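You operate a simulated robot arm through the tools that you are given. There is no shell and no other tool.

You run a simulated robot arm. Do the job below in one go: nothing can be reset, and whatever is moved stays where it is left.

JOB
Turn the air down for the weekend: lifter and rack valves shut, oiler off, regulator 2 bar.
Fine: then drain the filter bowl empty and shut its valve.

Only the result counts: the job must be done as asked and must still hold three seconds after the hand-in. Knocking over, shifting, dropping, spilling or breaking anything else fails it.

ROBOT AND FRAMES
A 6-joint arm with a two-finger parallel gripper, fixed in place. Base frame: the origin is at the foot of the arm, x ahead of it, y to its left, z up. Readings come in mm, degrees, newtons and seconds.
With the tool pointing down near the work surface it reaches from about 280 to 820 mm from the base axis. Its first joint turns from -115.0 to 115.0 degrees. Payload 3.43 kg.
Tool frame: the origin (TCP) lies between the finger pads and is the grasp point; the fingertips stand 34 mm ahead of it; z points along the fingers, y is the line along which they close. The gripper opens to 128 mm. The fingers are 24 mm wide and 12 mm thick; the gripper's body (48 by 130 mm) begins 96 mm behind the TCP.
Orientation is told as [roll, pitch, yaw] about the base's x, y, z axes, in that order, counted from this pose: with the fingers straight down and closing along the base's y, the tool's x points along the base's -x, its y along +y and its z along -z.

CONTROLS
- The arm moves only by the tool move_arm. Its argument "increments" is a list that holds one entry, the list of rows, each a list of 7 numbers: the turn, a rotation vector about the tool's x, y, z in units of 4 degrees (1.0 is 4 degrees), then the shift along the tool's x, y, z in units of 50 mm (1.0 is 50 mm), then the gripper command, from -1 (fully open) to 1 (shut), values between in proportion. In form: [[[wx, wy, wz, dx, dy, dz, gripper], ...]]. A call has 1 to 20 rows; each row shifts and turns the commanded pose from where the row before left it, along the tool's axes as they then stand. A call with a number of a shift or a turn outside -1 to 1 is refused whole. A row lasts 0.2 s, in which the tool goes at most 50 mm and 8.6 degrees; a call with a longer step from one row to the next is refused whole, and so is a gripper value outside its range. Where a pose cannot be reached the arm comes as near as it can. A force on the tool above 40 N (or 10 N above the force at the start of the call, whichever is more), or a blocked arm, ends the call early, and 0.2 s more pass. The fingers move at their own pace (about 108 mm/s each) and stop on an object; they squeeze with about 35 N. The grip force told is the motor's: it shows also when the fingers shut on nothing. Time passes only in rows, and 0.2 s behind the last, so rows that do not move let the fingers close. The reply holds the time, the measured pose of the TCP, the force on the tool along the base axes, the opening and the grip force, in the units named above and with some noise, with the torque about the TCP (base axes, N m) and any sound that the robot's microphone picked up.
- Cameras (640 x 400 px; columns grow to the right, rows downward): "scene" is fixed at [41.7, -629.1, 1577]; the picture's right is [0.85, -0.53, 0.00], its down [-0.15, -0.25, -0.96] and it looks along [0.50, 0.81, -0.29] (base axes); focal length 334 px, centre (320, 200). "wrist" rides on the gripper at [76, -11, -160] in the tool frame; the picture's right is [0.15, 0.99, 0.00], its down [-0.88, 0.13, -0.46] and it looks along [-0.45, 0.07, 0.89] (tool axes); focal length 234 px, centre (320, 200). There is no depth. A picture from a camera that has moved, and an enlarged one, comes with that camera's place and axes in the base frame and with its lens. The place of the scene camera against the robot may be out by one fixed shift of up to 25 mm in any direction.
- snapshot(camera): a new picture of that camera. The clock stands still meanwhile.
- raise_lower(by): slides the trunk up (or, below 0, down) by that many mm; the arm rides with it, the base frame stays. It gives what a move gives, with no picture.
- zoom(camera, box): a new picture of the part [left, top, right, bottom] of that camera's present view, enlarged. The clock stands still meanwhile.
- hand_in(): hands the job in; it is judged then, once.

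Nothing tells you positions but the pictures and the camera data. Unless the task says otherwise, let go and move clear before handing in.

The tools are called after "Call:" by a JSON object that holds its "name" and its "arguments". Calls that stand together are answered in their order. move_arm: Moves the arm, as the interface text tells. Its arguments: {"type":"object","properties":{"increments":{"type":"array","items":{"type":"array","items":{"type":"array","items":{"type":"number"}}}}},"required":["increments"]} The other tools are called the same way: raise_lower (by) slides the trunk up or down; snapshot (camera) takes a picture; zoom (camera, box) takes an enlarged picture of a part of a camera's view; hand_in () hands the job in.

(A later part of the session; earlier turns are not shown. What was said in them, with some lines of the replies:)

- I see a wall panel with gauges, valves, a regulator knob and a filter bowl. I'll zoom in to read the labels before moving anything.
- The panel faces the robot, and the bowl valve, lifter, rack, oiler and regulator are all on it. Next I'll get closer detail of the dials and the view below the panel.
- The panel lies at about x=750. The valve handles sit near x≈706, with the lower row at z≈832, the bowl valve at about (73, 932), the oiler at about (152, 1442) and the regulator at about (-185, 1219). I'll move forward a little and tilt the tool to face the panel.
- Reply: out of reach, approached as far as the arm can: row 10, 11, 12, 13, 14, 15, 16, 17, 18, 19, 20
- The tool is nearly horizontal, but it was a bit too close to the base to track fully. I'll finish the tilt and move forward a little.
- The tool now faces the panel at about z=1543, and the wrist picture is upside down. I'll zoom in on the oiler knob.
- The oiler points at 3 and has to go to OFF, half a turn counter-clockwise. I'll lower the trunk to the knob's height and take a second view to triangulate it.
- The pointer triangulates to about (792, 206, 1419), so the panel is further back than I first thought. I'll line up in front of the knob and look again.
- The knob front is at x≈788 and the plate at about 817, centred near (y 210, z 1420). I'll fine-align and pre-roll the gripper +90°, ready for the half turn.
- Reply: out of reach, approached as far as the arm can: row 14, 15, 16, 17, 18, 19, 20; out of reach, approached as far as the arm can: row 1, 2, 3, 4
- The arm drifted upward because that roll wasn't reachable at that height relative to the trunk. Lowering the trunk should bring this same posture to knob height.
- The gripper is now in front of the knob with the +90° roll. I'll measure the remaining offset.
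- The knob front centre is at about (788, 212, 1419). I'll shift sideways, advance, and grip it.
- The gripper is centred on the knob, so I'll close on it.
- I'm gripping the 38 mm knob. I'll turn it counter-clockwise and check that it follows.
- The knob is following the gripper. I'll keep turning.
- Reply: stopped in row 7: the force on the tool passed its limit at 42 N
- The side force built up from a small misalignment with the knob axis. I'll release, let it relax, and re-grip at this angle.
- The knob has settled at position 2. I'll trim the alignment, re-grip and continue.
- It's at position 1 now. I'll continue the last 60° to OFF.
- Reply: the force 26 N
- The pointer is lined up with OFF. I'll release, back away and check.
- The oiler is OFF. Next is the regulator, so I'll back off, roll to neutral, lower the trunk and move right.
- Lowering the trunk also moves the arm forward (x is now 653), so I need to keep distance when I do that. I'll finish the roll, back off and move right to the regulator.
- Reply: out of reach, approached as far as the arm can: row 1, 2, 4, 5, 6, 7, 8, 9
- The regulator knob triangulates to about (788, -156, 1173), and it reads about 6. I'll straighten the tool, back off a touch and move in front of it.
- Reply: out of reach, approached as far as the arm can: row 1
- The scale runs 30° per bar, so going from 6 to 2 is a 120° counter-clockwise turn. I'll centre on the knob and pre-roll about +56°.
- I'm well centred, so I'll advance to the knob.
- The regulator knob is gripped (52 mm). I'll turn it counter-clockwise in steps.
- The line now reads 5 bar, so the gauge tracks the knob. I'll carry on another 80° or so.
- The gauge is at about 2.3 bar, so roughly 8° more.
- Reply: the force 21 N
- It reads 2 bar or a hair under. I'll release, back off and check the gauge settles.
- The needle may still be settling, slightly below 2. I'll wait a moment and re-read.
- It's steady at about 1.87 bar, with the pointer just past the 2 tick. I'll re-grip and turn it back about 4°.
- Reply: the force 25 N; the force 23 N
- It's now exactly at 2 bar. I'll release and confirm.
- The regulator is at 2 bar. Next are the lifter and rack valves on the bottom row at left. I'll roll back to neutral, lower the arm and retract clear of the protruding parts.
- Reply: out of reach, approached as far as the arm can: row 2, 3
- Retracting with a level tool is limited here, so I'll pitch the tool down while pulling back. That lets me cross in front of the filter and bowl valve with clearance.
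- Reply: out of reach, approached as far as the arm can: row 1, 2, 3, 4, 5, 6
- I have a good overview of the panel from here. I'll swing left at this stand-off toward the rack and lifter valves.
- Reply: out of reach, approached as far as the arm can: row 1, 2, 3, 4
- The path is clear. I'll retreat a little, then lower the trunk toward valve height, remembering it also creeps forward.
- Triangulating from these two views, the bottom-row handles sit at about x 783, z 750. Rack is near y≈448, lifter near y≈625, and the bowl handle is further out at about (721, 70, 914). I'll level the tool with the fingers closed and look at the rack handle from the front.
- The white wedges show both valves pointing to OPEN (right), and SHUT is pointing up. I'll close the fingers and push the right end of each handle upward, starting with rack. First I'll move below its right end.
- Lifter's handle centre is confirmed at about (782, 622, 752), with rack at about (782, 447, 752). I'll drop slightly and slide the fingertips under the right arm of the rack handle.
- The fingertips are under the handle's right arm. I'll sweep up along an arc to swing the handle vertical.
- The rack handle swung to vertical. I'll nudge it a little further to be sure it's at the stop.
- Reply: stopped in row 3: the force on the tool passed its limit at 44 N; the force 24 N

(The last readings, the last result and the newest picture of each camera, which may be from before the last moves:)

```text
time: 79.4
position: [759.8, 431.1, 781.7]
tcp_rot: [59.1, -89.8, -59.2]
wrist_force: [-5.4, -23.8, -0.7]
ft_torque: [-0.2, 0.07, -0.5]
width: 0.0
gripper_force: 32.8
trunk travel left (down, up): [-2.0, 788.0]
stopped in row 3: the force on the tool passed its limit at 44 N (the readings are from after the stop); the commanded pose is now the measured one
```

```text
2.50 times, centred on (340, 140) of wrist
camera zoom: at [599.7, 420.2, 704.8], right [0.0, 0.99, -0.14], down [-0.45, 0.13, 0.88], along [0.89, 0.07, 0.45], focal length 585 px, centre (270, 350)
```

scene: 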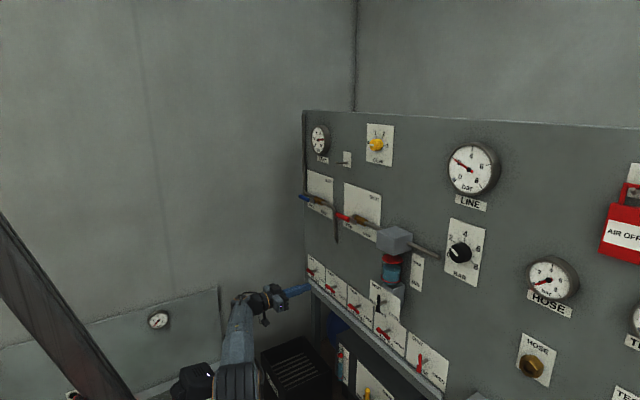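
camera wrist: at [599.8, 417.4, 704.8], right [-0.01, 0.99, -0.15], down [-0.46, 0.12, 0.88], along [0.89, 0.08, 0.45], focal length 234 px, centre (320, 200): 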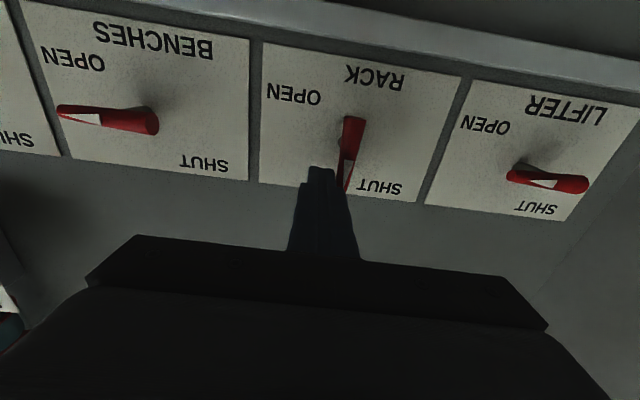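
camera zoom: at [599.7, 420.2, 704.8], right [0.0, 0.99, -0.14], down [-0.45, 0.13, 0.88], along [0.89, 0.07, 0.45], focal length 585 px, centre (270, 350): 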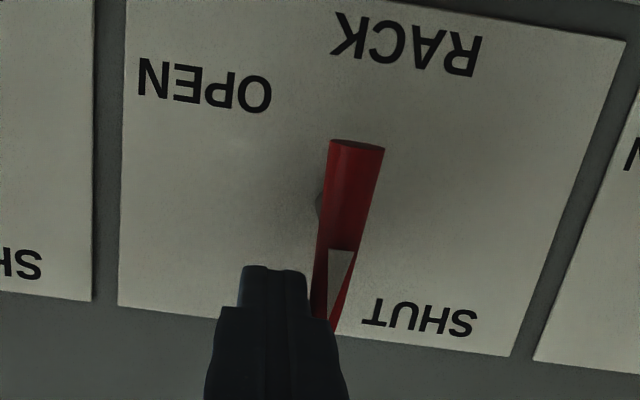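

Rack is at its SHUT stop. I'll pull back and move over to the lifter, yawing the tool outward to help reach.

Call:
{"name": "move_arm", "arguments": {"increments": [[[0, 0, 0, 0, -0.15, 0, 1], [0, 0, 0, 0, 0, -0.7, 1], [0, 0, 0, 0, 0, -0.7, 1], [0, 0, 0, 0.6, 0.6, 0, 1], [-1, 0, 0, 0.65, 0.6, 0, 1], [-1, 0, 0, 0, 0.7, 0, 1], [-1, 0, 0, 0, 0.7, 0, 1], [-1, 0, 0, 0, 0.6, 0, 1], [-1, 0, 0, 0, 0, 0, 1]]]}}

Call:
{"name": "snapshot", "arguments": {"camera": "wrist"}}

Call:
{"name": "zoom", "arguments": {"camera": "scene", "box": [260, 230, 420, 330]}}

```text
time: 81.4
position: [674.1, 585.3, 718.1]
tcp_rot: [29.1, -89.8, -8.4]
wrist_force: [0.4, -0.1, 0.4]
ft_torque: [0.02, 0.03, -0.01]
width: 0.2
gripper_force: 32.5
trunk travel left (down, up): [-2.0, 788.0]
```

```text
taken
camera wrist: at [528.9, 519.4, 642.0], right [-0.35, 0.93, -0.15], down [-0.47, -0.04, 0.88], along [0.81, 0.37, 0.45], focal length 234 px, centre (320, 200)
```

wrist: 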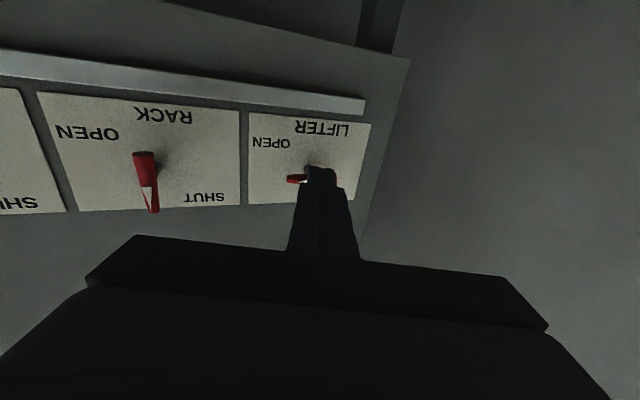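

```text
4.00 times, centred on (340, 280) of scene
camera zoom: at [41.7, -629.1, 1577.0], right [0.85, -0.53, 0.0], down [-0.15, -0.25, -0.96], along [0.5, 0.81, -0.29], focal length 1337 px, centre (240, -120)
```

zoom: 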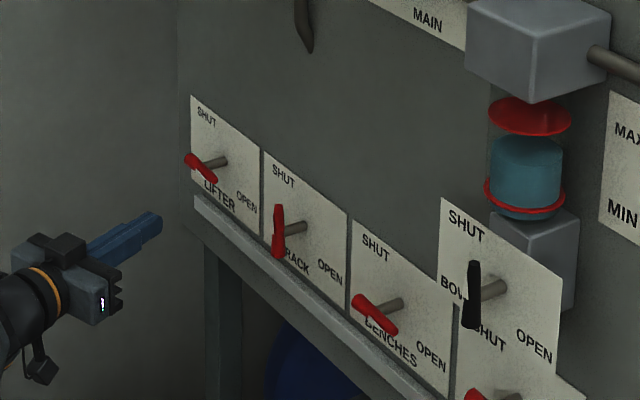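

Call:
{"name": "move_arm", "arguments": {"increments": [[[0, 0, 0, 0, -0.208, 0.56, 1], [0, 0, 0, 0, -0.208, 0.56, 1], [0, 0, 0, 0, -0.208, 0.56, 1]]]}}

Call:
{"name": "snapshot", "arguments": {"camera": "wrist"}}

Call:
{"name": "zoom", "arguments": {"camera": "scene", "box": [280, 230, 400, 310]}}

```text
time: 82.2
position: [762.6, 585.6, 717.8]
tcp_rot: [41.9, -89.9, -21.5]
wrist_force: [0.0, 0.4, -0.2]
ft_torque: [-0.02, 0.03, 0.01]
width: 0.1
gripper_force: 33.5
trunk travel left (down, up): [-2.0, 788.0]
```

```text
taken
camera wrist: at [618.0, 519.3, 642.5], right [-0.35, 0.93, -0.14], down [-0.47, -0.04, 0.88], along [0.81, 0.37, 0.45], focal length 234 px, centre (320, 200)
```

wrist: 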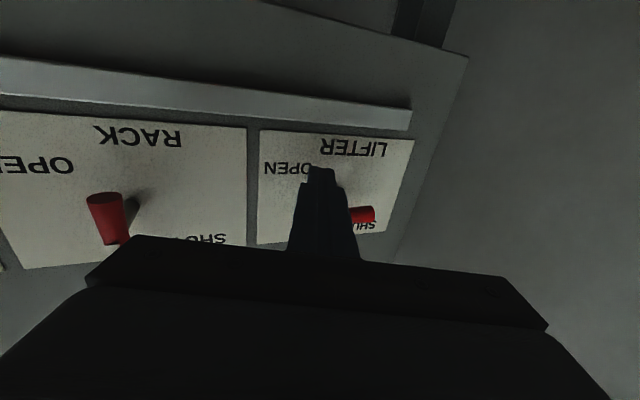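

```text
5.00 times, centred on (340, 270) of scene
camera zoom: at [41.7, -629.1, 1577.0], right [0.85, -0.53, 0.0], down [-0.15, -0.25, -0.96], along [0.5, 0.81, -0.29], focal length 1671 px, centre (220, -150)
```

zoom: 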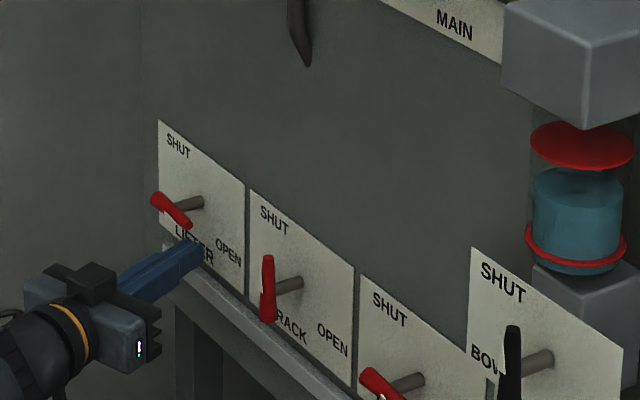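

Same geometry as before, so I'll sweep up the same arc.

Call:
{"name": "move_arm", "arguments": {"increments": [[[0, 0, 0, -0.2, 0, 0, 1], [0, 0, 0, -0.2, 0, 0, 1], [0, 0, 0, -0.24, -0.037, -0.014, 1], [0, 0, 0, -0.24, 0, 0, 1], [0, 0, 0, -0.2, 0.056, 0.021, 1], [0, 0, 0, -0.14, 0.094, 0.035, 1], [0, 0, 0, -0.04, 0.0375, 0.014, 1]]]}}

Call:
{"name": "zoom", "arguments": {"camera": "scene", "box": [280, 230, 400, 310]}}

Call:
{"name": "snapshot", "arguments": {"camera": "wrist"}}

```text
time: 83.8
position: [762.3, 593.1, 780.3]
tcp_rot: [34.9, -89.8, -14.6]
wrist_force: [-0.8, 0.0, -0.2]
ft_torque: [0.01, -0.01, 0.01]
width: 0.1
gripper_force: 33.0
trunk travel left (down, up): [-2.0, 788.0]
```

```text
5.00 times, centred on (340, 270) of scene
camera zoom: at [41.7, -629.1, 1577.0], right [0.85, -0.53, 0.0], down [-0.15, -0.25, -0.96], along [0.5, 0.81, -0.29], focal length 1671 px, centre (220, -150)
```

zoom: 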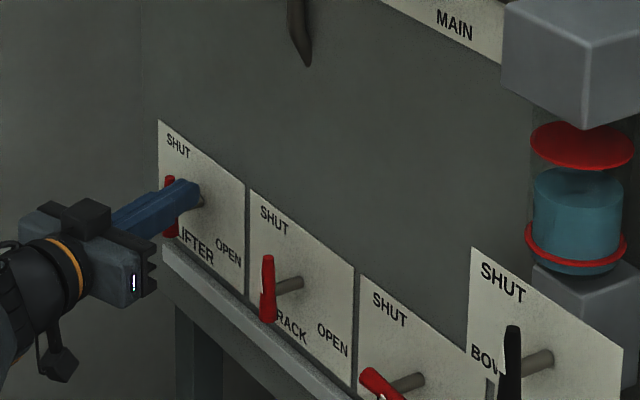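

```text
taken
camera wrist: at [617.9, 527.1, 704.4], right [-0.35, 0.93, -0.14], down [-0.47, -0.04, 0.88], along [0.81, 0.37, 0.45], focal length 234 px, centre (320, 200)
```

wrist: 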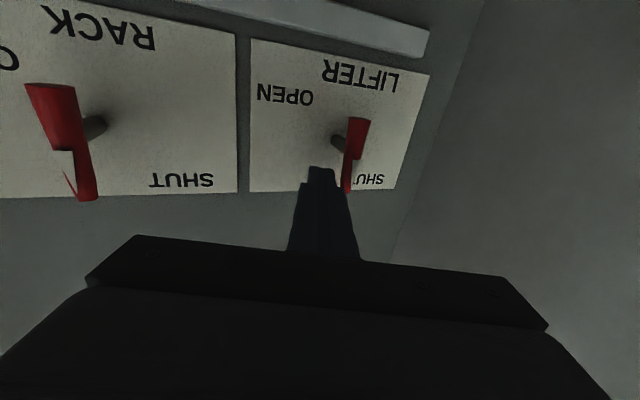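

The lifter handle is vertical too. I'll nudge it to the stop, then pull away.

Call:
{"name": "move_arm", "arguments": {"increments": [[[0, 0, 0, 0, 0.056, 0.021, 1], [0, 0, 0, 0, 0.056, 0.021, 1], [0, 0, 0, 0, 0.056, 0.021, 1], [0, 0, 0, 0, 0, 0, 1]]]}}

Call:
{"name": "zoom", "arguments": {"camera": "wrist", "box": [240, 60, 440, 220]}}

```text
time: 84.8
position: [763.4, 598.5, 781.4]
tcp_rot: [78.3, -89.8, -58.2]
wrist_force: [-4.2, -31.8, -3.4]
ft_torque: [-0.33, 0.09, -0.54]
width: 0.0
gripper_force: 32.5
trunk travel left (down, up): [-2.0, 788.0]
```

```text
2.50 times, centred on (340, 140) of wrist
camera zoom: at [619.5, 534.1, 705.4], right [-0.34, 0.93, -0.14], down [-0.47, -0.04, 0.88], along [0.81, 0.37, 0.45], focal length 585 px, centre (270, 350)
```

zoom: 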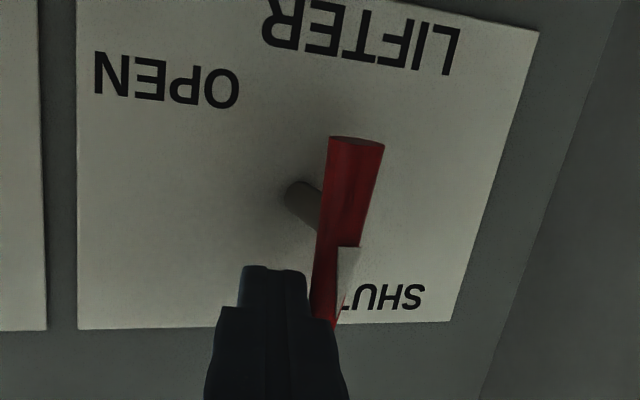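

Lifter is at its stop. I'll retreat and square the tool up, then inspect the bowl valve and where its drain goes.

Call:
{"name": "move_arm", "arguments": {"increments": [[[0, 0, 0, 0, -0.2, -0.07, 1], [0, 0, 0, 0, 0.2, -0.6, 1], [0, 0, 0, 0, 0.2, -0.6, 1], [0, 0, 0, 0, 0.2, -0.6, 1], [1, 0, 0, 0, 0, -0.3, 1], [1, 0, 0, 0, -0.4, -0.3, 1], [1, 0, 0, 0, -0.6, 0, 1], [1, 0, 0, 0, -0.7, 0, 1], [1, 0, 0, 0, -0.7, 0, 1], [0, 0, 0, 0, -0.8, 0, 1]]]}}

Call:
{"name": "snapshot", "arguments": {"camera": "wrist"}}

Call:
{"name": "zoom", "arguments": {"camera": "scene", "box": [280, 220, 440, 320]}}

Call:
{"name": "zoom", "arguments": {"camera": "scene", "box": [320, 300, 460, 400]}}

```text
time: 87.0
position: [661.1, 419.6, 780.7]
tcp_rot: [7.6, -89.8, -7.4]
wrist_force: [0.6, 0.5, -0.4]
ft_torque: [0.05, -0.02, -0.01]
width: 0.0
gripper_force: 33.5
trunk travel left (down, up): [-2.0, 788.0]
```

```text
taken
camera wrist: at [501.6, 408.1, 704.2], right [-0.01, 0.99, -0.15], down [-0.45, 0.13, 0.88], along [0.89, 0.07, 0.45], focal length 234 px, centre (320, 200)
```

wrist: 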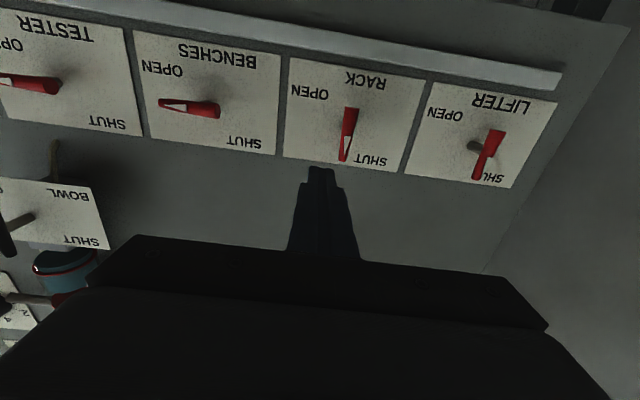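

```text
4.00 times, centred on (360, 270) of scene
camera zoom: at [41.7, -629.1, 1577.0], right [0.85, -0.53, 0.0], down [-0.15, -0.25, -0.96], along [0.5, 0.81, -0.29], focal length 1337 px, centre (160, -80)
```

zoom: 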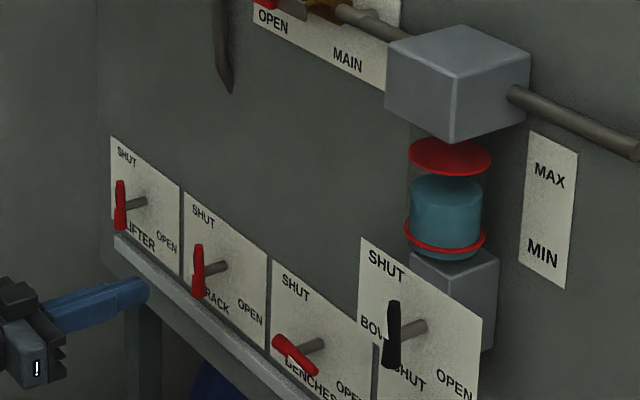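

```text
4.00 times, centred on (390, 350) of scene
camera zoom: at [41.7, -629.1, 1577.0], right [0.85, -0.53, 0.0], down [-0.15, -0.25, -0.96], along [0.5, 0.81, -0.29], focal length 1337 px, centre (40, -400)
```

zoom: 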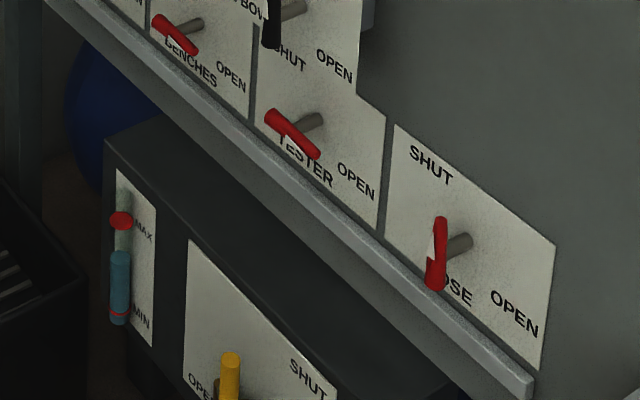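

Rack and lifter are both pointing up to SHUT. Now I'll move toward the bowl valve to see the drain pipe from below.

Call:
{"name": "move_arm", "arguments": {"increments": [[[0, 0, 0, 0.3, -0.9, 0, 1], [0, 0, 0, 0.3, -0.9, 0, 1], [0, 0, 0, 0.3, -0.9, 0, 1]]]}}

Call:
{"name": "snapshot", "arguments": {"camera": "wrist"}}

Call:
{"name": "zoom", "arguments": {"camera": "wrist", "box": [60, 60, 320, 240]}}

```text
time: 87.8
position: [660.1, 283.3, 737.1]
tcp_rot: [27.4, -89.9, -27.0]
wrist_force: [-0.3, 0.4, -1.1]
ft_torque: [0.02, -0.03, 0.0]
width: 0.0
gripper_force: 33.0
trunk travel left (down, up): [-2.0, 788.0]
```

```text
taken
camera wrist: at [501.2, 271.2, 661.3], right [-0.01, 0.99, -0.15], down [-0.45, 0.13, 0.88], along [0.89, 0.07, 0.45], focal length 234 px, centre (320, 200)
```

wrist: 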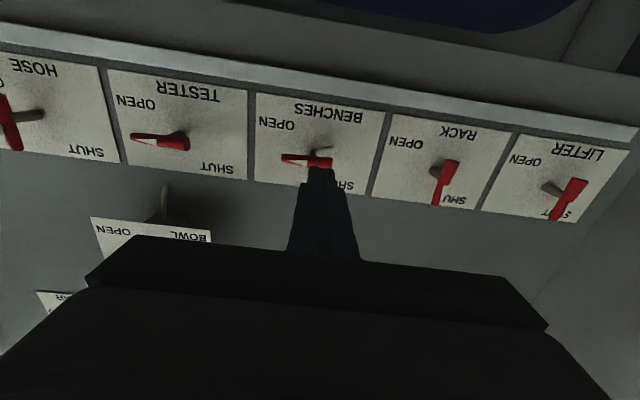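

```text
2.22 times, centred on (190, 150) of wrist
camera zoom: at [501.2, 271.2, 661.3], right [-0.01, 0.99, -0.15], down [-0.45, 0.13, 0.88], along [0.89, 0.07, 0.45], focal length 520 px, centre (609, 311)
```

zoom: 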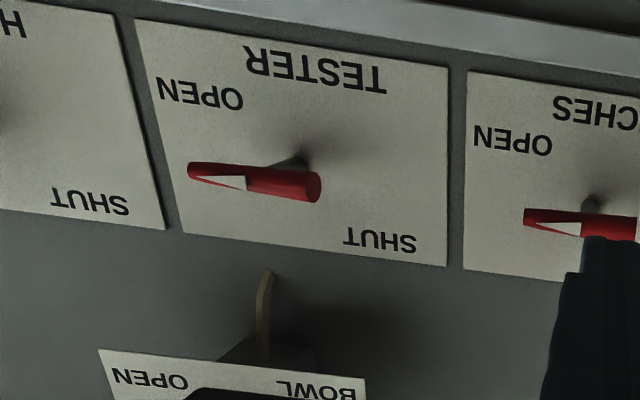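

Call:
{"name": "move_arm", "arguments": {"increments": [[[0, 0, 0, -0.9, 0, 0, 1], [0, 0, 0, -0.9, 0, 0, 1], [0, 0, 0, -0.4, -0.5, 0, 1]]]}}

Call:
{"name": "snapshot", "arguments": {"camera": "wrist"}}

Call:
{"name": "zoom", "arguments": {"camera": "wrist", "box": [40, 20, 280, 240]}}

```text
time: 88.6
position: [663.8, 266.0, 844.1]
tcp_rot: [10.2, -89.9, -9.9]
wrist_force: [0.2, 0.3, 1.0]
ft_torque: [0.03, 0.01, -0.03]
width: 0.1
gripper_force: 32.5
out of reach, approached as far as the arm can: row 3
trunk travel left (down, up): [-2.0, 788.0]
```

```text
taken
camera wrist: at [505.3, 253.9, 768.5], right [0.0, 0.99, -0.15], down [-0.45, 0.13, 0.88], along [0.89, 0.07, 0.45], focal length 234 px, centre (320, 200)
```

wrist: 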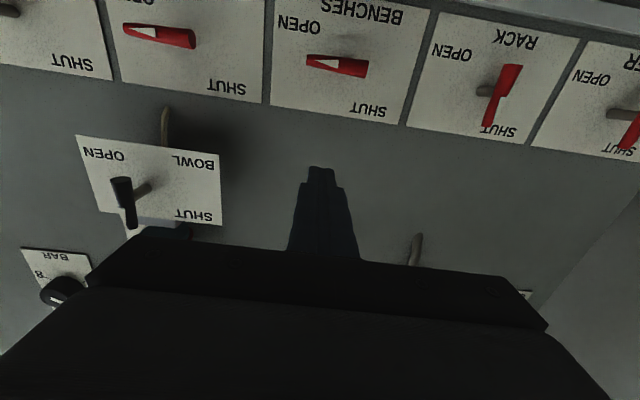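

```text
1.82 times, centred on (160, 130) of wrist
camera zoom: at [505.3, 253.9, 768.5], right [0.0, 0.99, -0.15], down [-0.45, 0.13, 0.88], along [0.89, 0.07, 0.45], focal length 426 px, centre (611, 327)
```

zoom: 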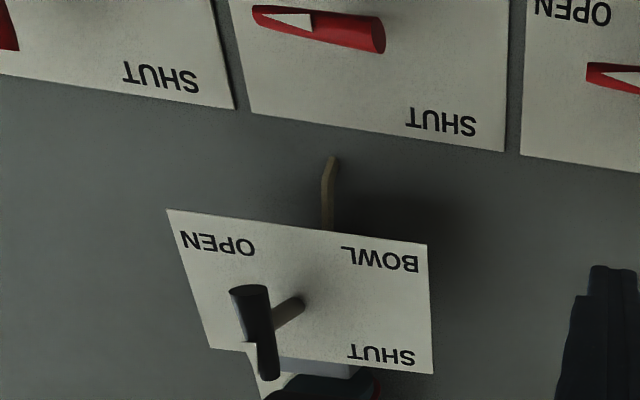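

The drain tube enters the panel at x≈817, so it's plumbed in and nothing drips outside. The bowl handle is at about (721, 70, 913) and points up (SHUT). I'll come in on the left of its upper arm so I can push it over to OPEN.

Call:
{"name": "move_arm", "arguments": {"increments": [[[0, 0, 0, -0.46, -0.4, 0, 1], [0, 0, 0, -0.46, -0.6, 0, 1], [0, 0, 0, -0.46, -0.6, 0.1, 1], [0, 0, 0, -0.46, -0.6, 0.1, 1]]]}}

Call:
{"name": "snapshot", "arguments": {"camera": "wrist"}}

Call:
{"name": "zoom", "arguments": {"camera": "scene", "box": [320, 220, 480, 320]}}

```text
time: 89.6
position: [726.7, 208.6, 937.7]
tcp_rot: [24.0, -90.0, -23.8]
wrist_force: [-0.2, 0.4, 0.2]
ft_torque: [0.03, 0.01, 0.01]
width: 0.2
gripper_force: 33.0
out of reach, approached as far as the arm can: row 1, 2, 3, 4
trunk travel left (down, up): [-2.0, 788.0]
```

```text
taken
camera wrist: at [567.8, 196.6, 861.5], right [-0.01, 0.99, -0.15], down [-0.45, 0.13, 0.88], along [0.89, 0.07, 0.45], focal length 234 px, centre (320, 200)
```

wrist: 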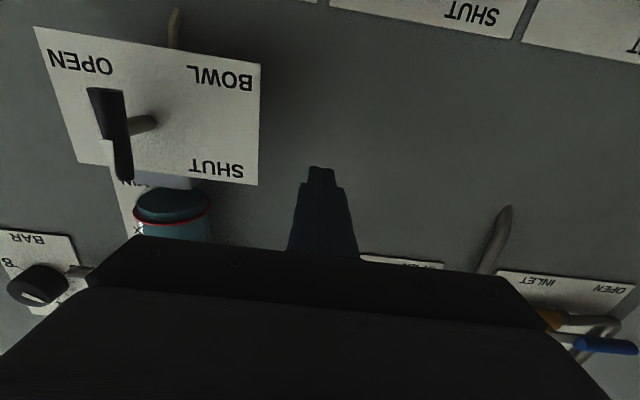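

```text
4.00 times, centred on (400, 270) of scene
camera zoom: at [41.7, -629.1, 1577.0], right [0.85, -0.53, 0.0], down [-0.15, -0.25, -0.96], along [0.5, 0.81, -0.29], focal length 1337 px, centre (0, -80)
```

zoom: 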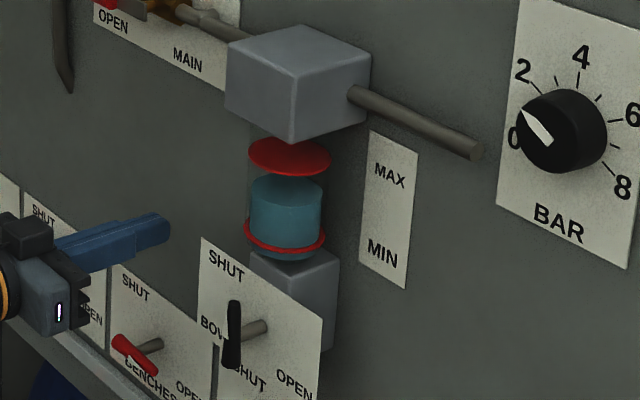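

The level-tool reach is limited when the trunk is this low. I'll lower the arm relative to the trunk, then raise the trunk to come back to the bowl valve's height.

Call:
{"name": "move_arm", "arguments": {"increments": [[[0, 0, 0, 0.95, 0, -0.15, 1], [0, 0, 0, 0.95, 0, -0.2, 1], [0, 0, 0, 0.95, 0, -0.25, 1], [0, 0, 0, 0.95, 0, -0.25, 1]]]}}

Call:
{"name": "raise_lower", "arguments": {"by": 190}}

Call:
{"name": "snapshot", "arguments": {"camera": "wrist"}}

```text
time: 90.6
position: [694.0, 215.7, 744.2]
tcp_rot: [38.3, -90.0, -37.8]
wrist_force: [-0.4, 0.5, 0.7]
ft_torque: [0.01, -0.01, 0.03]
width: 0.0
gripper_force: 32.9
out of reach, approached as far as the arm can: row 1, 2
trunk travel left (down, up): [-2.0, 788.0]
```

```text
time: 92.7
position: [691.5, 215.9, 936.4]
tcp_rot: [16.5, -89.8, -16.0]
wrist_force: [-0.8, 0.0, -0.6]
ft_torque: [0.0, 0.02, 0.06]
width: 0.0
gripper_force: 33.3
trunk travel left (down, up): [-192.0, 598.0]
```

```text
taken
camera wrist: at [533.4, 203.5, 859.8], right [-0.01, 0.99, -0.15], down [-0.45, 0.13, 0.88], along [0.89, 0.07, 0.45], focal length 234 px, centre (320, 200)
```

wrist: 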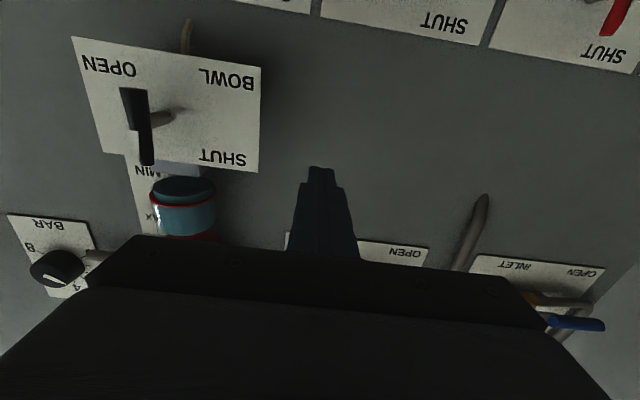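

The handle is confirmed at y≈71, z≈913. I'll slide right until the fingertips are just left of its upper arm.

Call:
{"name": "move_arm", "arguments": {"increments": [[[0, 0, 0, 0, -0.8, 0, 1], [0, 0, 0, 0, -0.8, 0, 1], [0, 0, 0, 0, -0.76, 0.04, 1]]]}}

Call:
{"name": "snapshot", "arguments": {"camera": "wrist"}}

Call:
{"name": "zoom", "arguments": {"camera": "scene", "box": [320, 220, 480, 320]}}

```text
time: 93.5
position: [701.4, 98.1, 932.4]
tcp_rot: [11.1, -90.0, -10.7]
wrist_force: [-0.5, 0.7, 0.1]
ft_torque: [-0.02, 0.03, -0.01]
width: 0.0
gripper_force: 33.2
out of reach, approached as far as the arm can: row 3
trunk travel left (down, up): [-192.0, 598.0]
```

```text
taken
camera wrist: at [543.3, 86.3, 856.2], right [-0.01, 0.99, -0.15], down [-0.46, 0.13, 0.88], along [0.89, 0.07, 0.45], focal length 234 px, centre (320, 200)
```

wrist: 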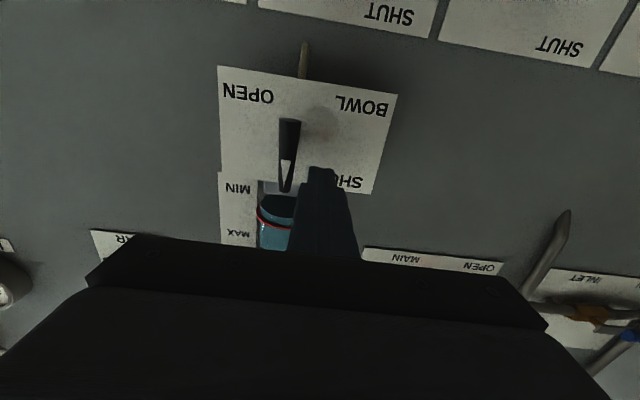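

```text
4.00 times, centred on (400, 270) of scene
camera zoom: at [41.7, -629.1, 1577.0], right [0.85, -0.53, 0.0], down [-0.15, -0.25, -0.96], along [0.5, 0.81, -0.29], focal length 1337 px, centre (0, -80)
```

zoom: 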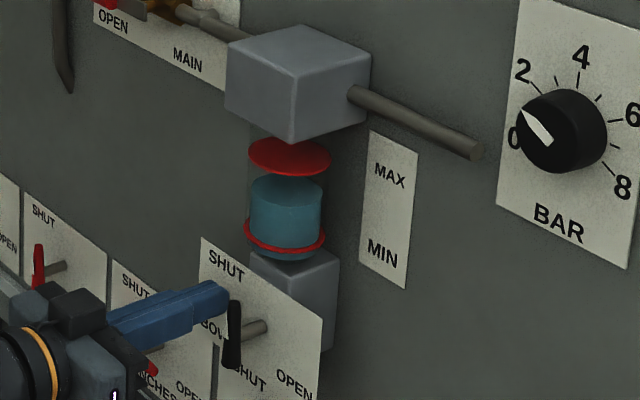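

The fingertips are just left of the handle's upper arm. I'll sweep right and down to swing it to OPEN.

Call:
{"name": "move_arm", "arguments": {"increments": [[[0, 0, 0, -0.1, -0.18, 0.12, 1], [0, 0, 0, -0.1, -0.2, 0, 1], [0, 0, 0, -0.02, -0.24, 0, 1], [0, 0, 0, 0.08, -0.2, 0, 1], [0, 0, 0, 0.1, -0.14, 0, 1], [0, 0, 0, 0.08, -0.06, 0, 1], [0, 0, 0, 0.06, 0, 0, 1]]]}}

Call:
{"name": "snapshot", "arguments": {"camera": "wrist"}}

Call:
{"name": "zoom", "arguments": {"camera": "scene", "box": [320, 220, 480, 320]}}

Call:
{"name": "zoom", "arguments": {"camera": "scene", "box": [320, 330, 400, 400]}}

```text
time: 95.1
position: [713.5, 49.0, 930.9]
tcp_rot: [165.4, -89.7, -165.1]
wrist_force: [6.9, 0.1, 17.9]
ft_torque: [0.05, -0.27, 0.04]
width: 0.0
gripper_force: 33.2
out of reach, approached as far as the arm can: row 2
trunk travel left (down, up): [-192.0, 598.0]
```

```text
taken
camera wrist: at [553.7, 37.7, 853.2], right [-0.01, 0.99, -0.15], down [-0.46, 0.13, 0.88], along [0.89, 0.07, 0.46], focal length 234 px, centre (320, 200)
```

wrist: 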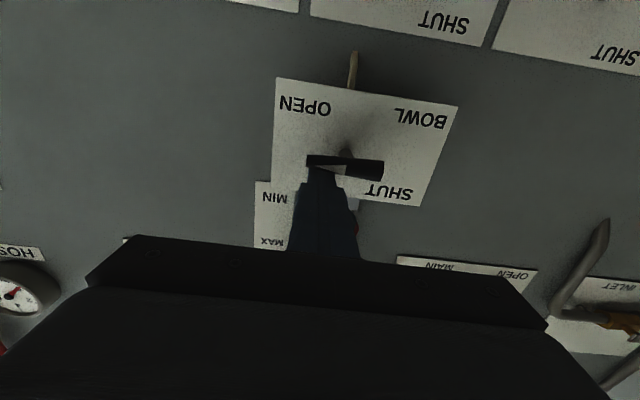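

```text
4.00 times, centred on (400, 270) of scene
camera zoom: at [41.7, -629.1, 1577.0], right [0.85, -0.53, 0.0], down [-0.15, -0.25, -0.96], along [0.5, 0.81, -0.29], focal length 1337 px, centre (0, -80)
```

zoom: 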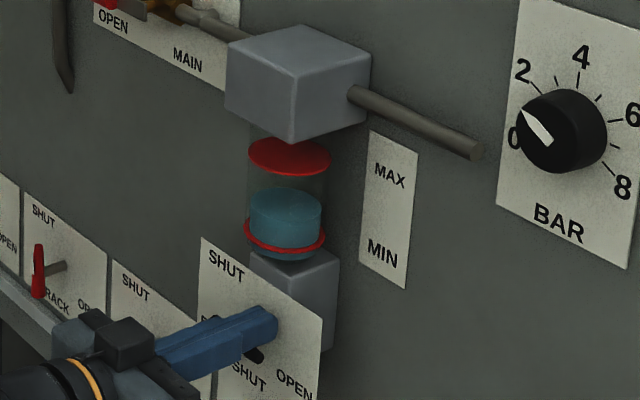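

```text
5.71 times, centred on (360, 365) of scene
camera zoom: at [41.7, -629.1, 1577.0], right [0.85, -0.53, 0.0], down [-0.15, -0.25, -0.96], along [0.5, 0.81, -0.29], focal length 1910 px, centre (91, -743)
```

zoom: 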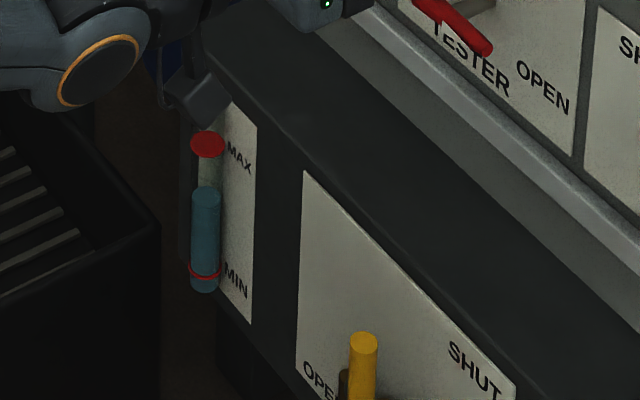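

The valve is open and the bowl level is falling, while the collector gauge is still below MAX. While it drains I'll move round the handle's right end to get below it, ready to shut it.

Call:
{"name": "move_arm", "arguments": {"increments": [[[0, 0, 0, -0.14, 0, 0, 1], [0, 0, 0, 0, -0.3, 0, 1], [0, 0, 0, 0, -0.34, 0, 1], [0, 0, 0, 0.4, 0, 0, 1], [0, 0, 0, 0.4, 0, 0, 1], [0, 0, 0, 0.25, 0, 0, 1]]]}}

Call:
{"name": "snapshot", "arguments": {"camera": "wrist"}}

Call:
{"name": "zoom", "arguments": {"camera": "scene", "box": [320, 220, 480, 320]}}

Call:
{"name": "zoom", "arguments": {"camera": "scene", "box": [320, 330, 400, 400]}}

```text
time: 96.1
position: [715.2, 41.3, 929.2]
tcp_rot: [171.0, -88.6, -171.1]
wrist_force: [0.1, -5.5, 7.0]
ft_torque: [-0.03, -0.06, -0.06]
width: 0.0
gripper_force: 33.1
out of reach, approached as far as the arm can: row 1, 2, 3, 4, 5
trunk travel left (down, up): [-192.0, 598.0]
stopped in row 5: the force on the tool passed its limit at 52 N (the readings are from after the stop); the commanded pose is now the measured one
```

```text
taken
camera wrist: at [558.5, 30.4, 849.8], right [0.01, 0.99, -0.14], down [-0.48, 0.13, 0.87], along [0.88, 0.06, 0.47], focal length 234 px, centre (320, 200)
```

wrist: 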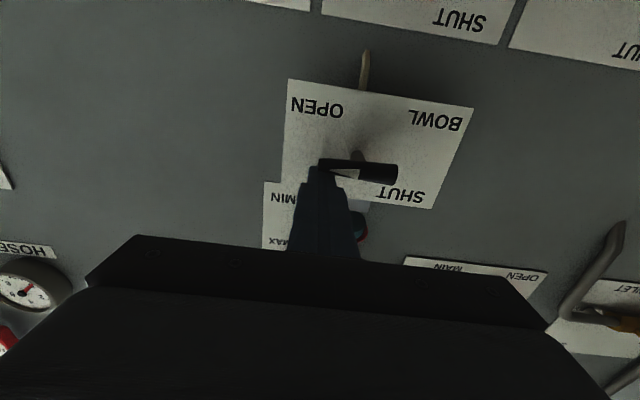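

```text
4.00 times, centred on (400, 270) of scene
camera zoom: at [41.7, -629.1, 1577.0], right [0.85, -0.53, 0.0], down [-0.15, -0.25, -0.96], along [0.5, 0.81, -0.29], focal length 1337 px, centre (0, -80)
```

zoom: 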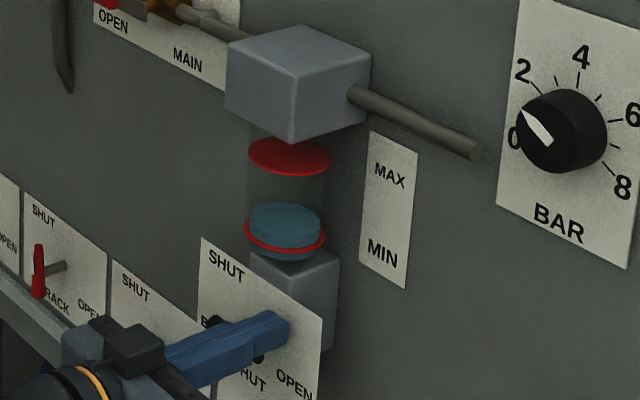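

```text
5.71 times, centred on (360, 365) of scene
camera zoom: at [41.7, -629.1, 1577.0], right [0.85, -0.53, 0.0], down [-0.15, -0.25, -0.96], along [0.5, 0.81, -0.29], focal length 1910 px, centre (91, -743)
```

zoom: 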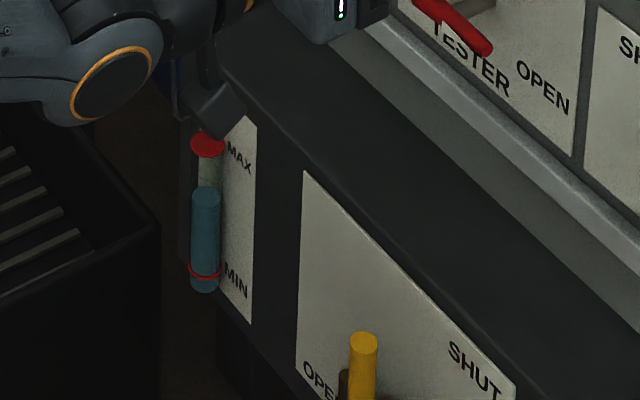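

The bowl is nearly empty and the collector level hasn't changed. Instead of going around, I'll lift off and move over the handle's left arm, because pushing that down closes the valve.

Call:
{"name": "move_arm", "arguments": {"increments": [[[0, 0, 0, -0.2, 0.1, 0, 1], [0, 0, 0, 0, 0.4, 0, 1], [0, 0, 0, 0, 0.4, 0, 1], [0, 0, 0, 0, 0.25, 0, 1]]]}}

Call:
{"name": "snapshot", "arguments": {"camera": "wrist"}}

Call:
{"name": "zoom", "arguments": {"camera": "scene", "box": [320, 220, 480, 320]}}

Call:
{"name": "zoom", "arguments": {"camera": "scene", "box": [320, 330, 400, 400]}}

```text
time: 97.1
position: [716.5, 97.3, 938.7]
tcp_rot: [169.8, -88.8, -170.0]
wrist_force: [0.5, -0.2, 0.0]
ft_torque: [0.01, -0.02, 0.0]
width: 0.1
gripper_force: 33.0
trunk travel left (down, up): [-192.0, 598.0]
```

```text
taken
camera wrist: at [558.9, 87.9, 859.4], right [0.01, 0.99, -0.14], down [-0.47, 0.13, 0.87], along [0.88, 0.06, 0.47], focal length 234 px, centre (320, 200)
```

wrist: 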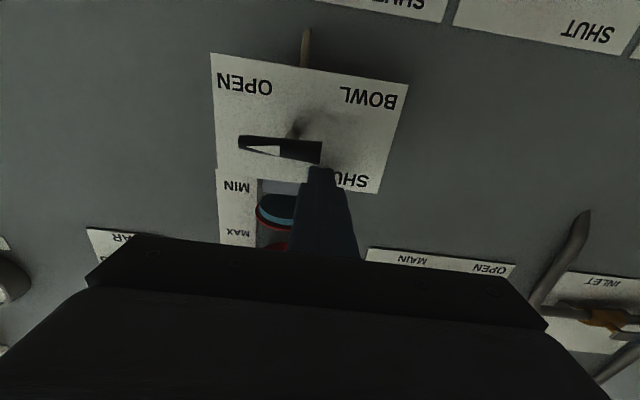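

```text
4.00 times, centred on (400, 270) of scene
camera zoom: at [41.7, -629.1, 1577.0], right [0.85, -0.53, 0.0], down [-0.15, -0.25, -0.96], along [0.5, 0.81, -0.29], focal length 1337 px, centre (0, -80)
```

zoom: 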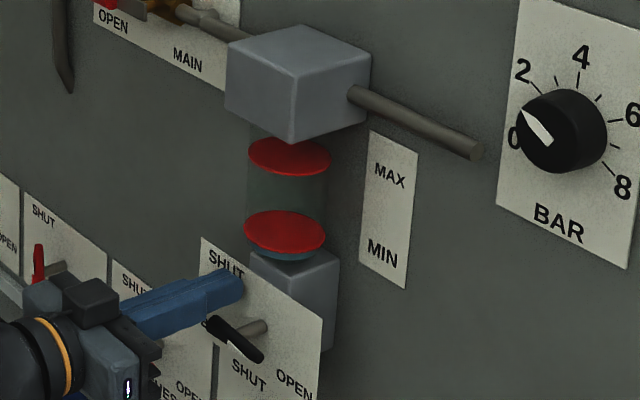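

```text
5.71 times, centred on (360, 365) of scene
camera zoom: at [41.7, -629.1, 1577.0], right [0.85, -0.53, 0.0], down [-0.15, -0.25, -0.96], along [0.5, 0.81, -0.29], focal length 1910 px, centre (91, -743)
```

zoom: 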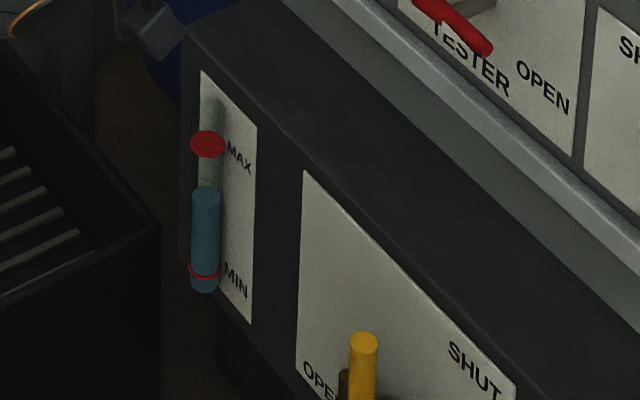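

The level is down to the lower ring and not quite empty. I'll wait in place and re-check.

Call:
{"name": "move_arm", "arguments": {"increments": [[[0, 0, 0, 0, 0, 0, 1], [0, 0, 0, 0, 0, 0, 1], [0, 0, 0, 0, 0, 0, 1], [0, 0, 0, 0, 0, 0, 1], [0, 0, 0, 0, 0, 0, 1]]]}}

Call:
{"name": "zoom", "arguments": {"camera": "scene", "box": [370, 240, 430, 290]}}

Call:
{"name": "zoom", "arguments": {"camera": "scene", "box": [320, 330, 400, 400]}}

Call:
{"name": "zoom", "arguments": {"camera": "wrist", "box": [200, 120, 340, 260]}}

```text
time: 98.3
position: [716.6, 97.6, 938.7]
tcp_rot: [171.3, -88.8, -171.5]
wrist_force: [-0.1, 0.0, -0.2]
ft_torque: [-0.02, 0.02, 0.0]
width: 0.2
gripper_force: 33.1
trunk travel left (down, up): [-192.0, 598.0]
```

```text
8.00 times, centred on (400, 265) of scene
camera zoom: at [41.7, -629.1, 1577.0], right [0.85, -0.53, 0.0], down [-0.15, -0.25, -0.96], along [0.5, 0.81, -0.29], focal length 2674 px, centre (-320, -320)
```

zoom: 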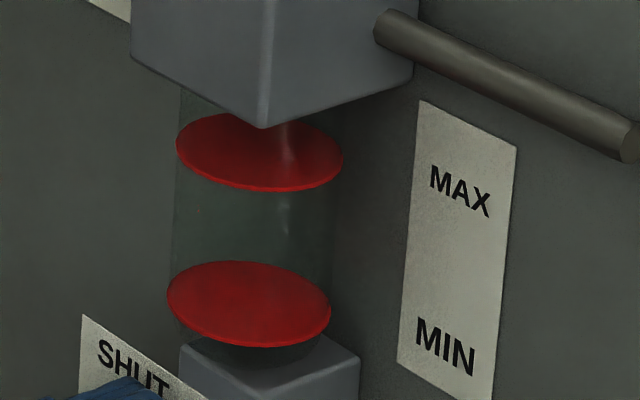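

```text
5.71 times, centred on (360, 365) of scene
camera zoom: at [41.7, -629.1, 1577.0], right [0.85, -0.53, 0.0], down [-0.15, -0.25, -0.96], along [0.5, 0.81, -0.29], focal length 1910 px, centre (91, -743)
```

zoom: 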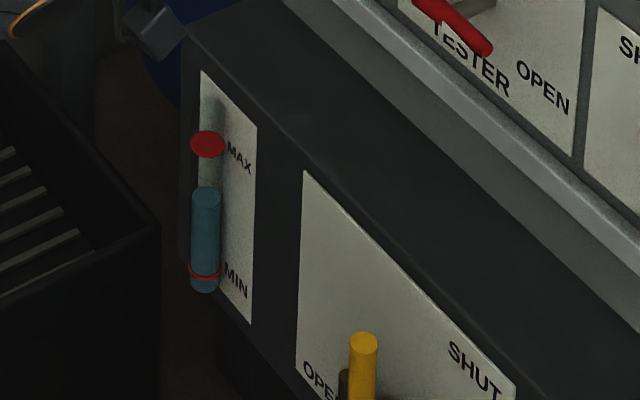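

```text
2.86 times, centred on (270, 190) of wrist
camera zoom: at [559.0, 87.6, 859.3], right [0.01, 0.99, -0.14], down [-0.47, 0.13, 0.87], along [0.88, 0.06, 0.47], focal length 669 px, centre (463, 229)
```

zoom: 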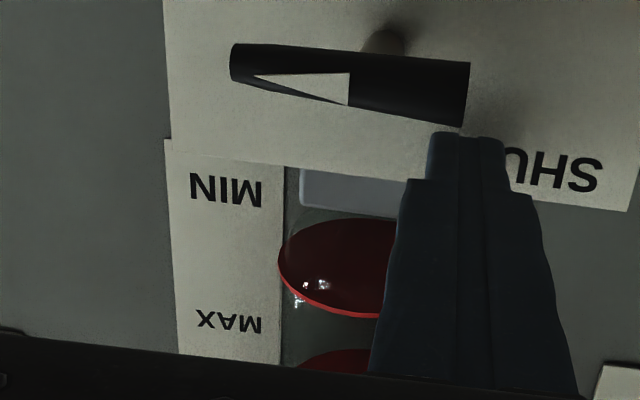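

The bowl looks completely empty. After a short extra wait I'll push the handle's left arm down to close the valve.

Call:
{"name": "move_arm", "arguments": {"increments": [[[0, 0, 0, 0, 0, 0, 1], [0, 0, 0, 0, 0, 0, 1], [0, 0, 0, 0, 0, 0, 1], [0, 0, 0, 0, 0, 0, 1], [0, 0, 0, 0, -0.19, 0, 1], [0, 0, 0, 0.154, 0, 0, 1], [0, 0, 0, 0.18, 0.1, 0, 1], [0, 0, 0, 0.2, 0.06, 0, 1], [0, 0, 0, 0.18, -0.02, 0, 1], [0, 0, 0, 0.16, -0.08, 0, 1], [0, 0, 0, 0.08, -0.06, 0, 1]]]}}

Call:
{"name": "snapshot", "arguments": {"camera": "wrist"}}

Call:
{"name": "zoom", "arguments": {"camera": "scene", "box": [340, 230, 460, 320]}}

```text
time: 100.7
position: [716.7, 89.2, 890.9]
tcp_rot: [171.8, -88.8, -172.2]
wrist_force: [0.8, 1.1, -0.9]
ft_torque: [-0.02, 0.02, 0.0]
width: 0.1
gripper_force: 32.8
trunk travel left (down, up): [-192.0, 598.0]
```

```text
taken
camera wrist: at [559.5, 78.5, 811.3], right [0.01, 0.99, -0.14], down [-0.47, 0.13, 0.87], along [0.88, 0.06, 0.47], focal length 234 px, centre (320, 200)
```

wrist: 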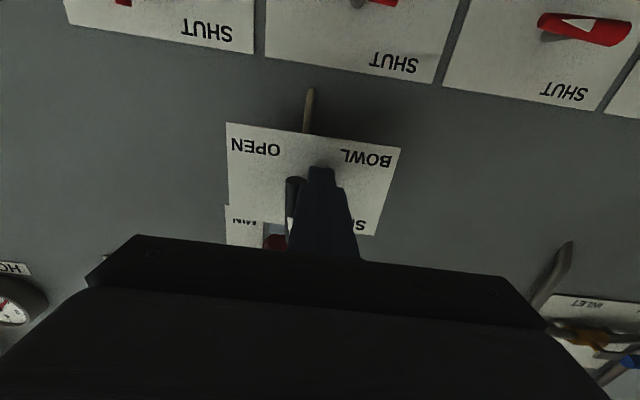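

```text
4.44 times, centred on (400, 275) of scene
camera zoom: at [41.7, -629.1, 1577.0], right [0.85, -0.53, 0.0], down [-0.15, -0.25, -0.96], along [0.5, 0.81, -0.29], focal length 1486 px, centre (-36, -133)
```

zoom: 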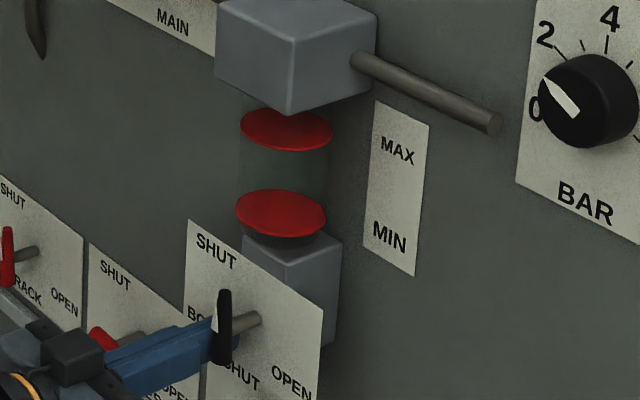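

The handle is upright at SHUT and the bowl is empty. I'll nudge it gently against the stop.

Call:
{"name": "move_arm", "arguments": {"increments": [[[0, 0, 0, 0, -0.05, 0, 1], [0, 0, 0, 0, -0.05, 0, 1], [0, 0, 0, 0, -0.05, 0, 1], [0, 0, 0, 0, 0, 0, 1]]]}}

Call:
{"name": "zoom", "arguments": {"camera": "wrist", "box": [220, 110, 410, 250]}}

```text
time: 101.5
position: [715.8, 87.2, 891.2]
tcp_rot: [-161.4, -88.8, 161.8]
wrist_force: [-2.2, 44.0, 1.7]
ft_torque: [-0.28, -0.01, 0.3]
width: 0.0
gripper_force: 32.8
trunk travel left (down, up): [-192.0, 598.0]
stopped in row 3: the force on the tool passed its limit at 45 N (the readings are from after the stop); the commanded pose is now the measured one
```

```text
2.86 times, centred on (315, 180) of wrist
camera zoom: at [559.4, 75.3, 811.4], right [0.0, 0.99, -0.15], down [-0.47, 0.13, 0.87], along [0.88, 0.08, 0.47], focal length 669 px, centre (334, 257)
```

zoom: 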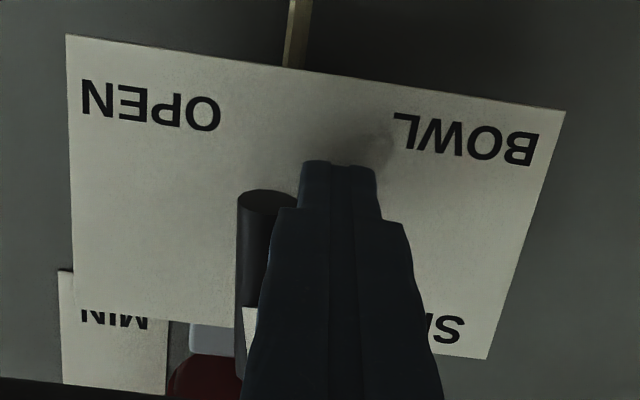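

It's at the stop, so the bowl valve is shut. I'll move clear to the left, back off and check everything.

Call:
{"name": "move_arm", "arguments": {"increments": [[[0, 0, 0, 0, 0.4, 0, 1], [0, 0, 0, 0, 0.8, 0, 1], [0, 0, 0, 0, 0.9, 0, 1], [0, 0, 0, 0, 0.9, -0.3, 1], [0, 0, 0, 0, 0.9, -0.4, 1], [0, 0, 0, 0, 0.9, -0.4, 1], [0, 0, 0, 0, 0, -0.8, 1]]]}}

Call:
{"name": "snapshot", "arguments": {"camera": "wrist"}}

Call:
{"name": "snapshot", "arguments": {"camera": "scene"}}

Call:
{"name": "zoom", "arguments": {"camera": "scene", "box": [300, 220, 440, 320]}}

Call:
{"name": "zoom", "arguments": {"camera": "scene", "box": [445, 140, 505, 200]}}

Call:
{"name": "zoom", "arguments": {"camera": "scene", "box": [300, 110, 420, 190]}}

Call:
{"name": "zoom", "arguments": {"camera": "scene", "box": [320, 310, 460, 400]}}

```text
time: 103.1
position: [620.5, 324.6, 888.6]
tcp_rot: [-175.6, -88.8, 175.4]
wrist_force: [-0.6, -0.2, -0.9]
ft_torque: [0.01, -0.03, 0.0]
width: 0.1
gripper_force: 33.7
trunk travel left (down, up): [-192.0, 598.0]
```

```text
taken
camera wrist: at [463.8, 312.9, 809.3], right [0.01, 0.99, -0.15], down [-0.47, 0.13, 0.87], along [0.88, 0.07, 0.47], focal length 234 px, centre (320, 200)
```

wrist: 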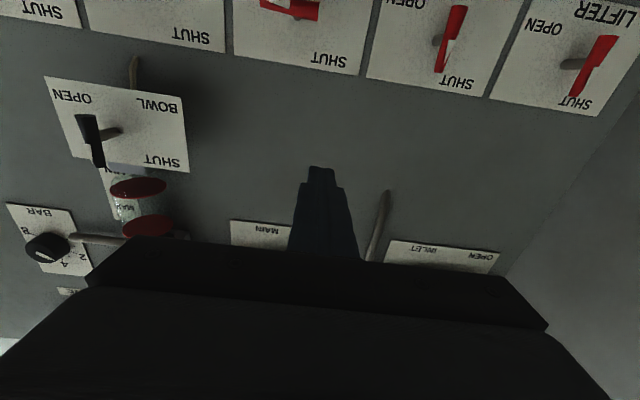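

```text
taken
```

scene: 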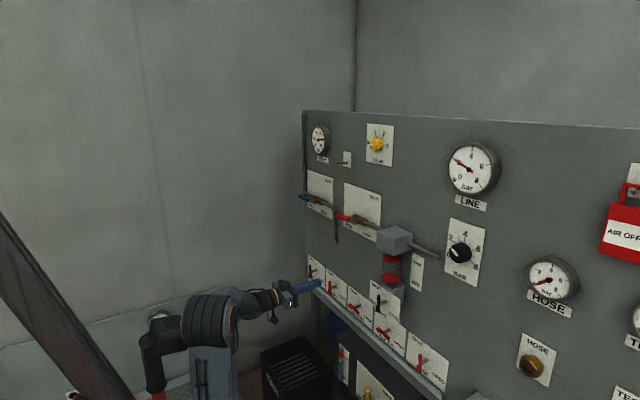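

```text
4.00 times, centred on (370, 270) of scene
camera zoom: at [41.7, -629.1, 1577.0], right [0.85, -0.53, 0.0], down [-0.15, -0.25, -0.96], along [0.5, 0.81, -0.29], focal length 1337 px, centre (120, -80)
```

zoom: 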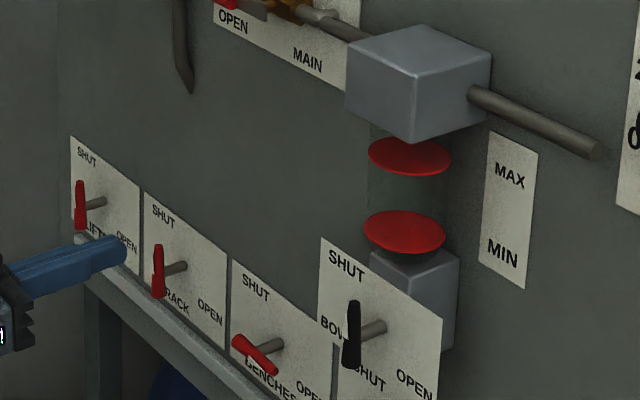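

```text
6.67 times, centred on (475, 170) of scene
camera zoom: at [41.7, -629.1, 1577.0], right [0.85, -0.53, 0.0], down [-0.15, -0.25, -0.96], along [0.5, 0.81, -0.29], focal length 2228 px, centre (-713, 400)
```

zoom: 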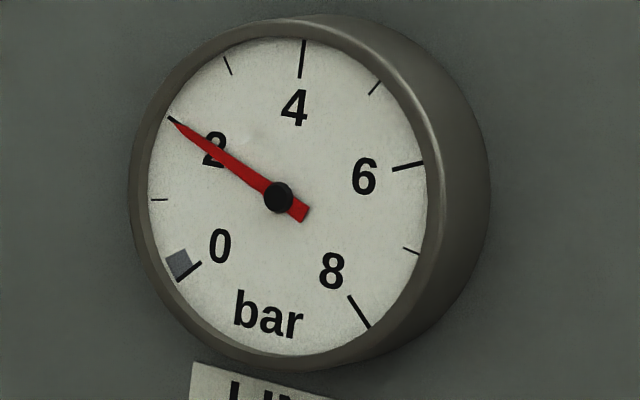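

```text
5.00 times, centred on (360, 150) of scene
camera zoom: at [41.7, -629.1, 1577.0], right [0.85, -0.53, 0.0], down [-0.15, -0.25, -0.96], along [0.5, 0.81, -0.29], focal length 1671 px, centre (120, 450)
```

zoom: 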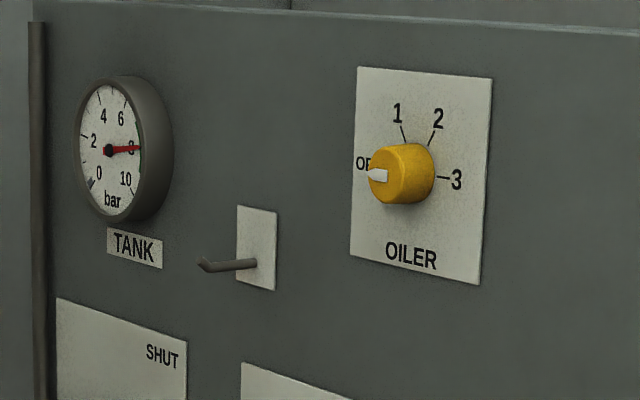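

```text
4.44 times, centred on (390, 355) of scene
camera zoom: at [41.7, -629.1, 1577.0], right [0.85, -0.53, 0.0], down [-0.15, -0.25, -0.96], along [0.5, 0.81, -0.29], focal length 1486 px, centre (9, -489)
```

zoom: 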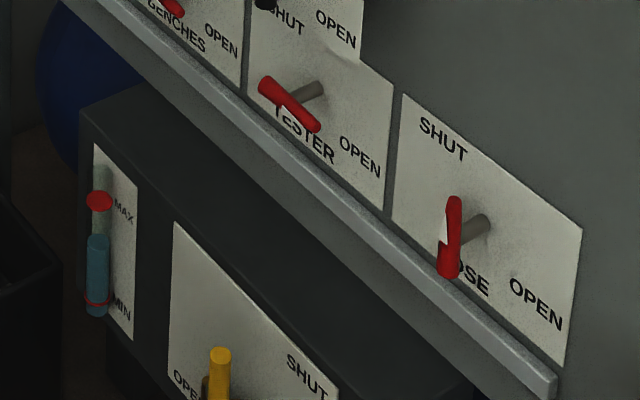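

Everything checks out:
- **Lifter and rack:** both shut.
- **Oiler:** OFF.
- **Line gauge:** steady at 2 bar.
- **Bowl:** empty, with its valve shut.
- **Arm:** clear of the panel.

The other handles I can see are unchanged, so I'm handing in.

Call:
{"name": "hand_in", "arguments": {}}

```text
The job is handed in.
```

The air is turned down for the weekend and the job is handed in. From the last pictures before the hand-in:

- **Lifter and rack valves:** both shut, each pushed up against its stop.
- **Oiler:** turned from 3 to OFF.
- **Regulator:** turned down from 6 bar; the line gauge holds steady at 2 bar.
- **Filter bowl:** drained, with no water visible, and its valve is shut against the stop. The drain pipe runs into the panel, I saw no spill, and the level gauge on the box below the panel did not change.

I worked no other valves or controls, and the arm is clear of the panel.
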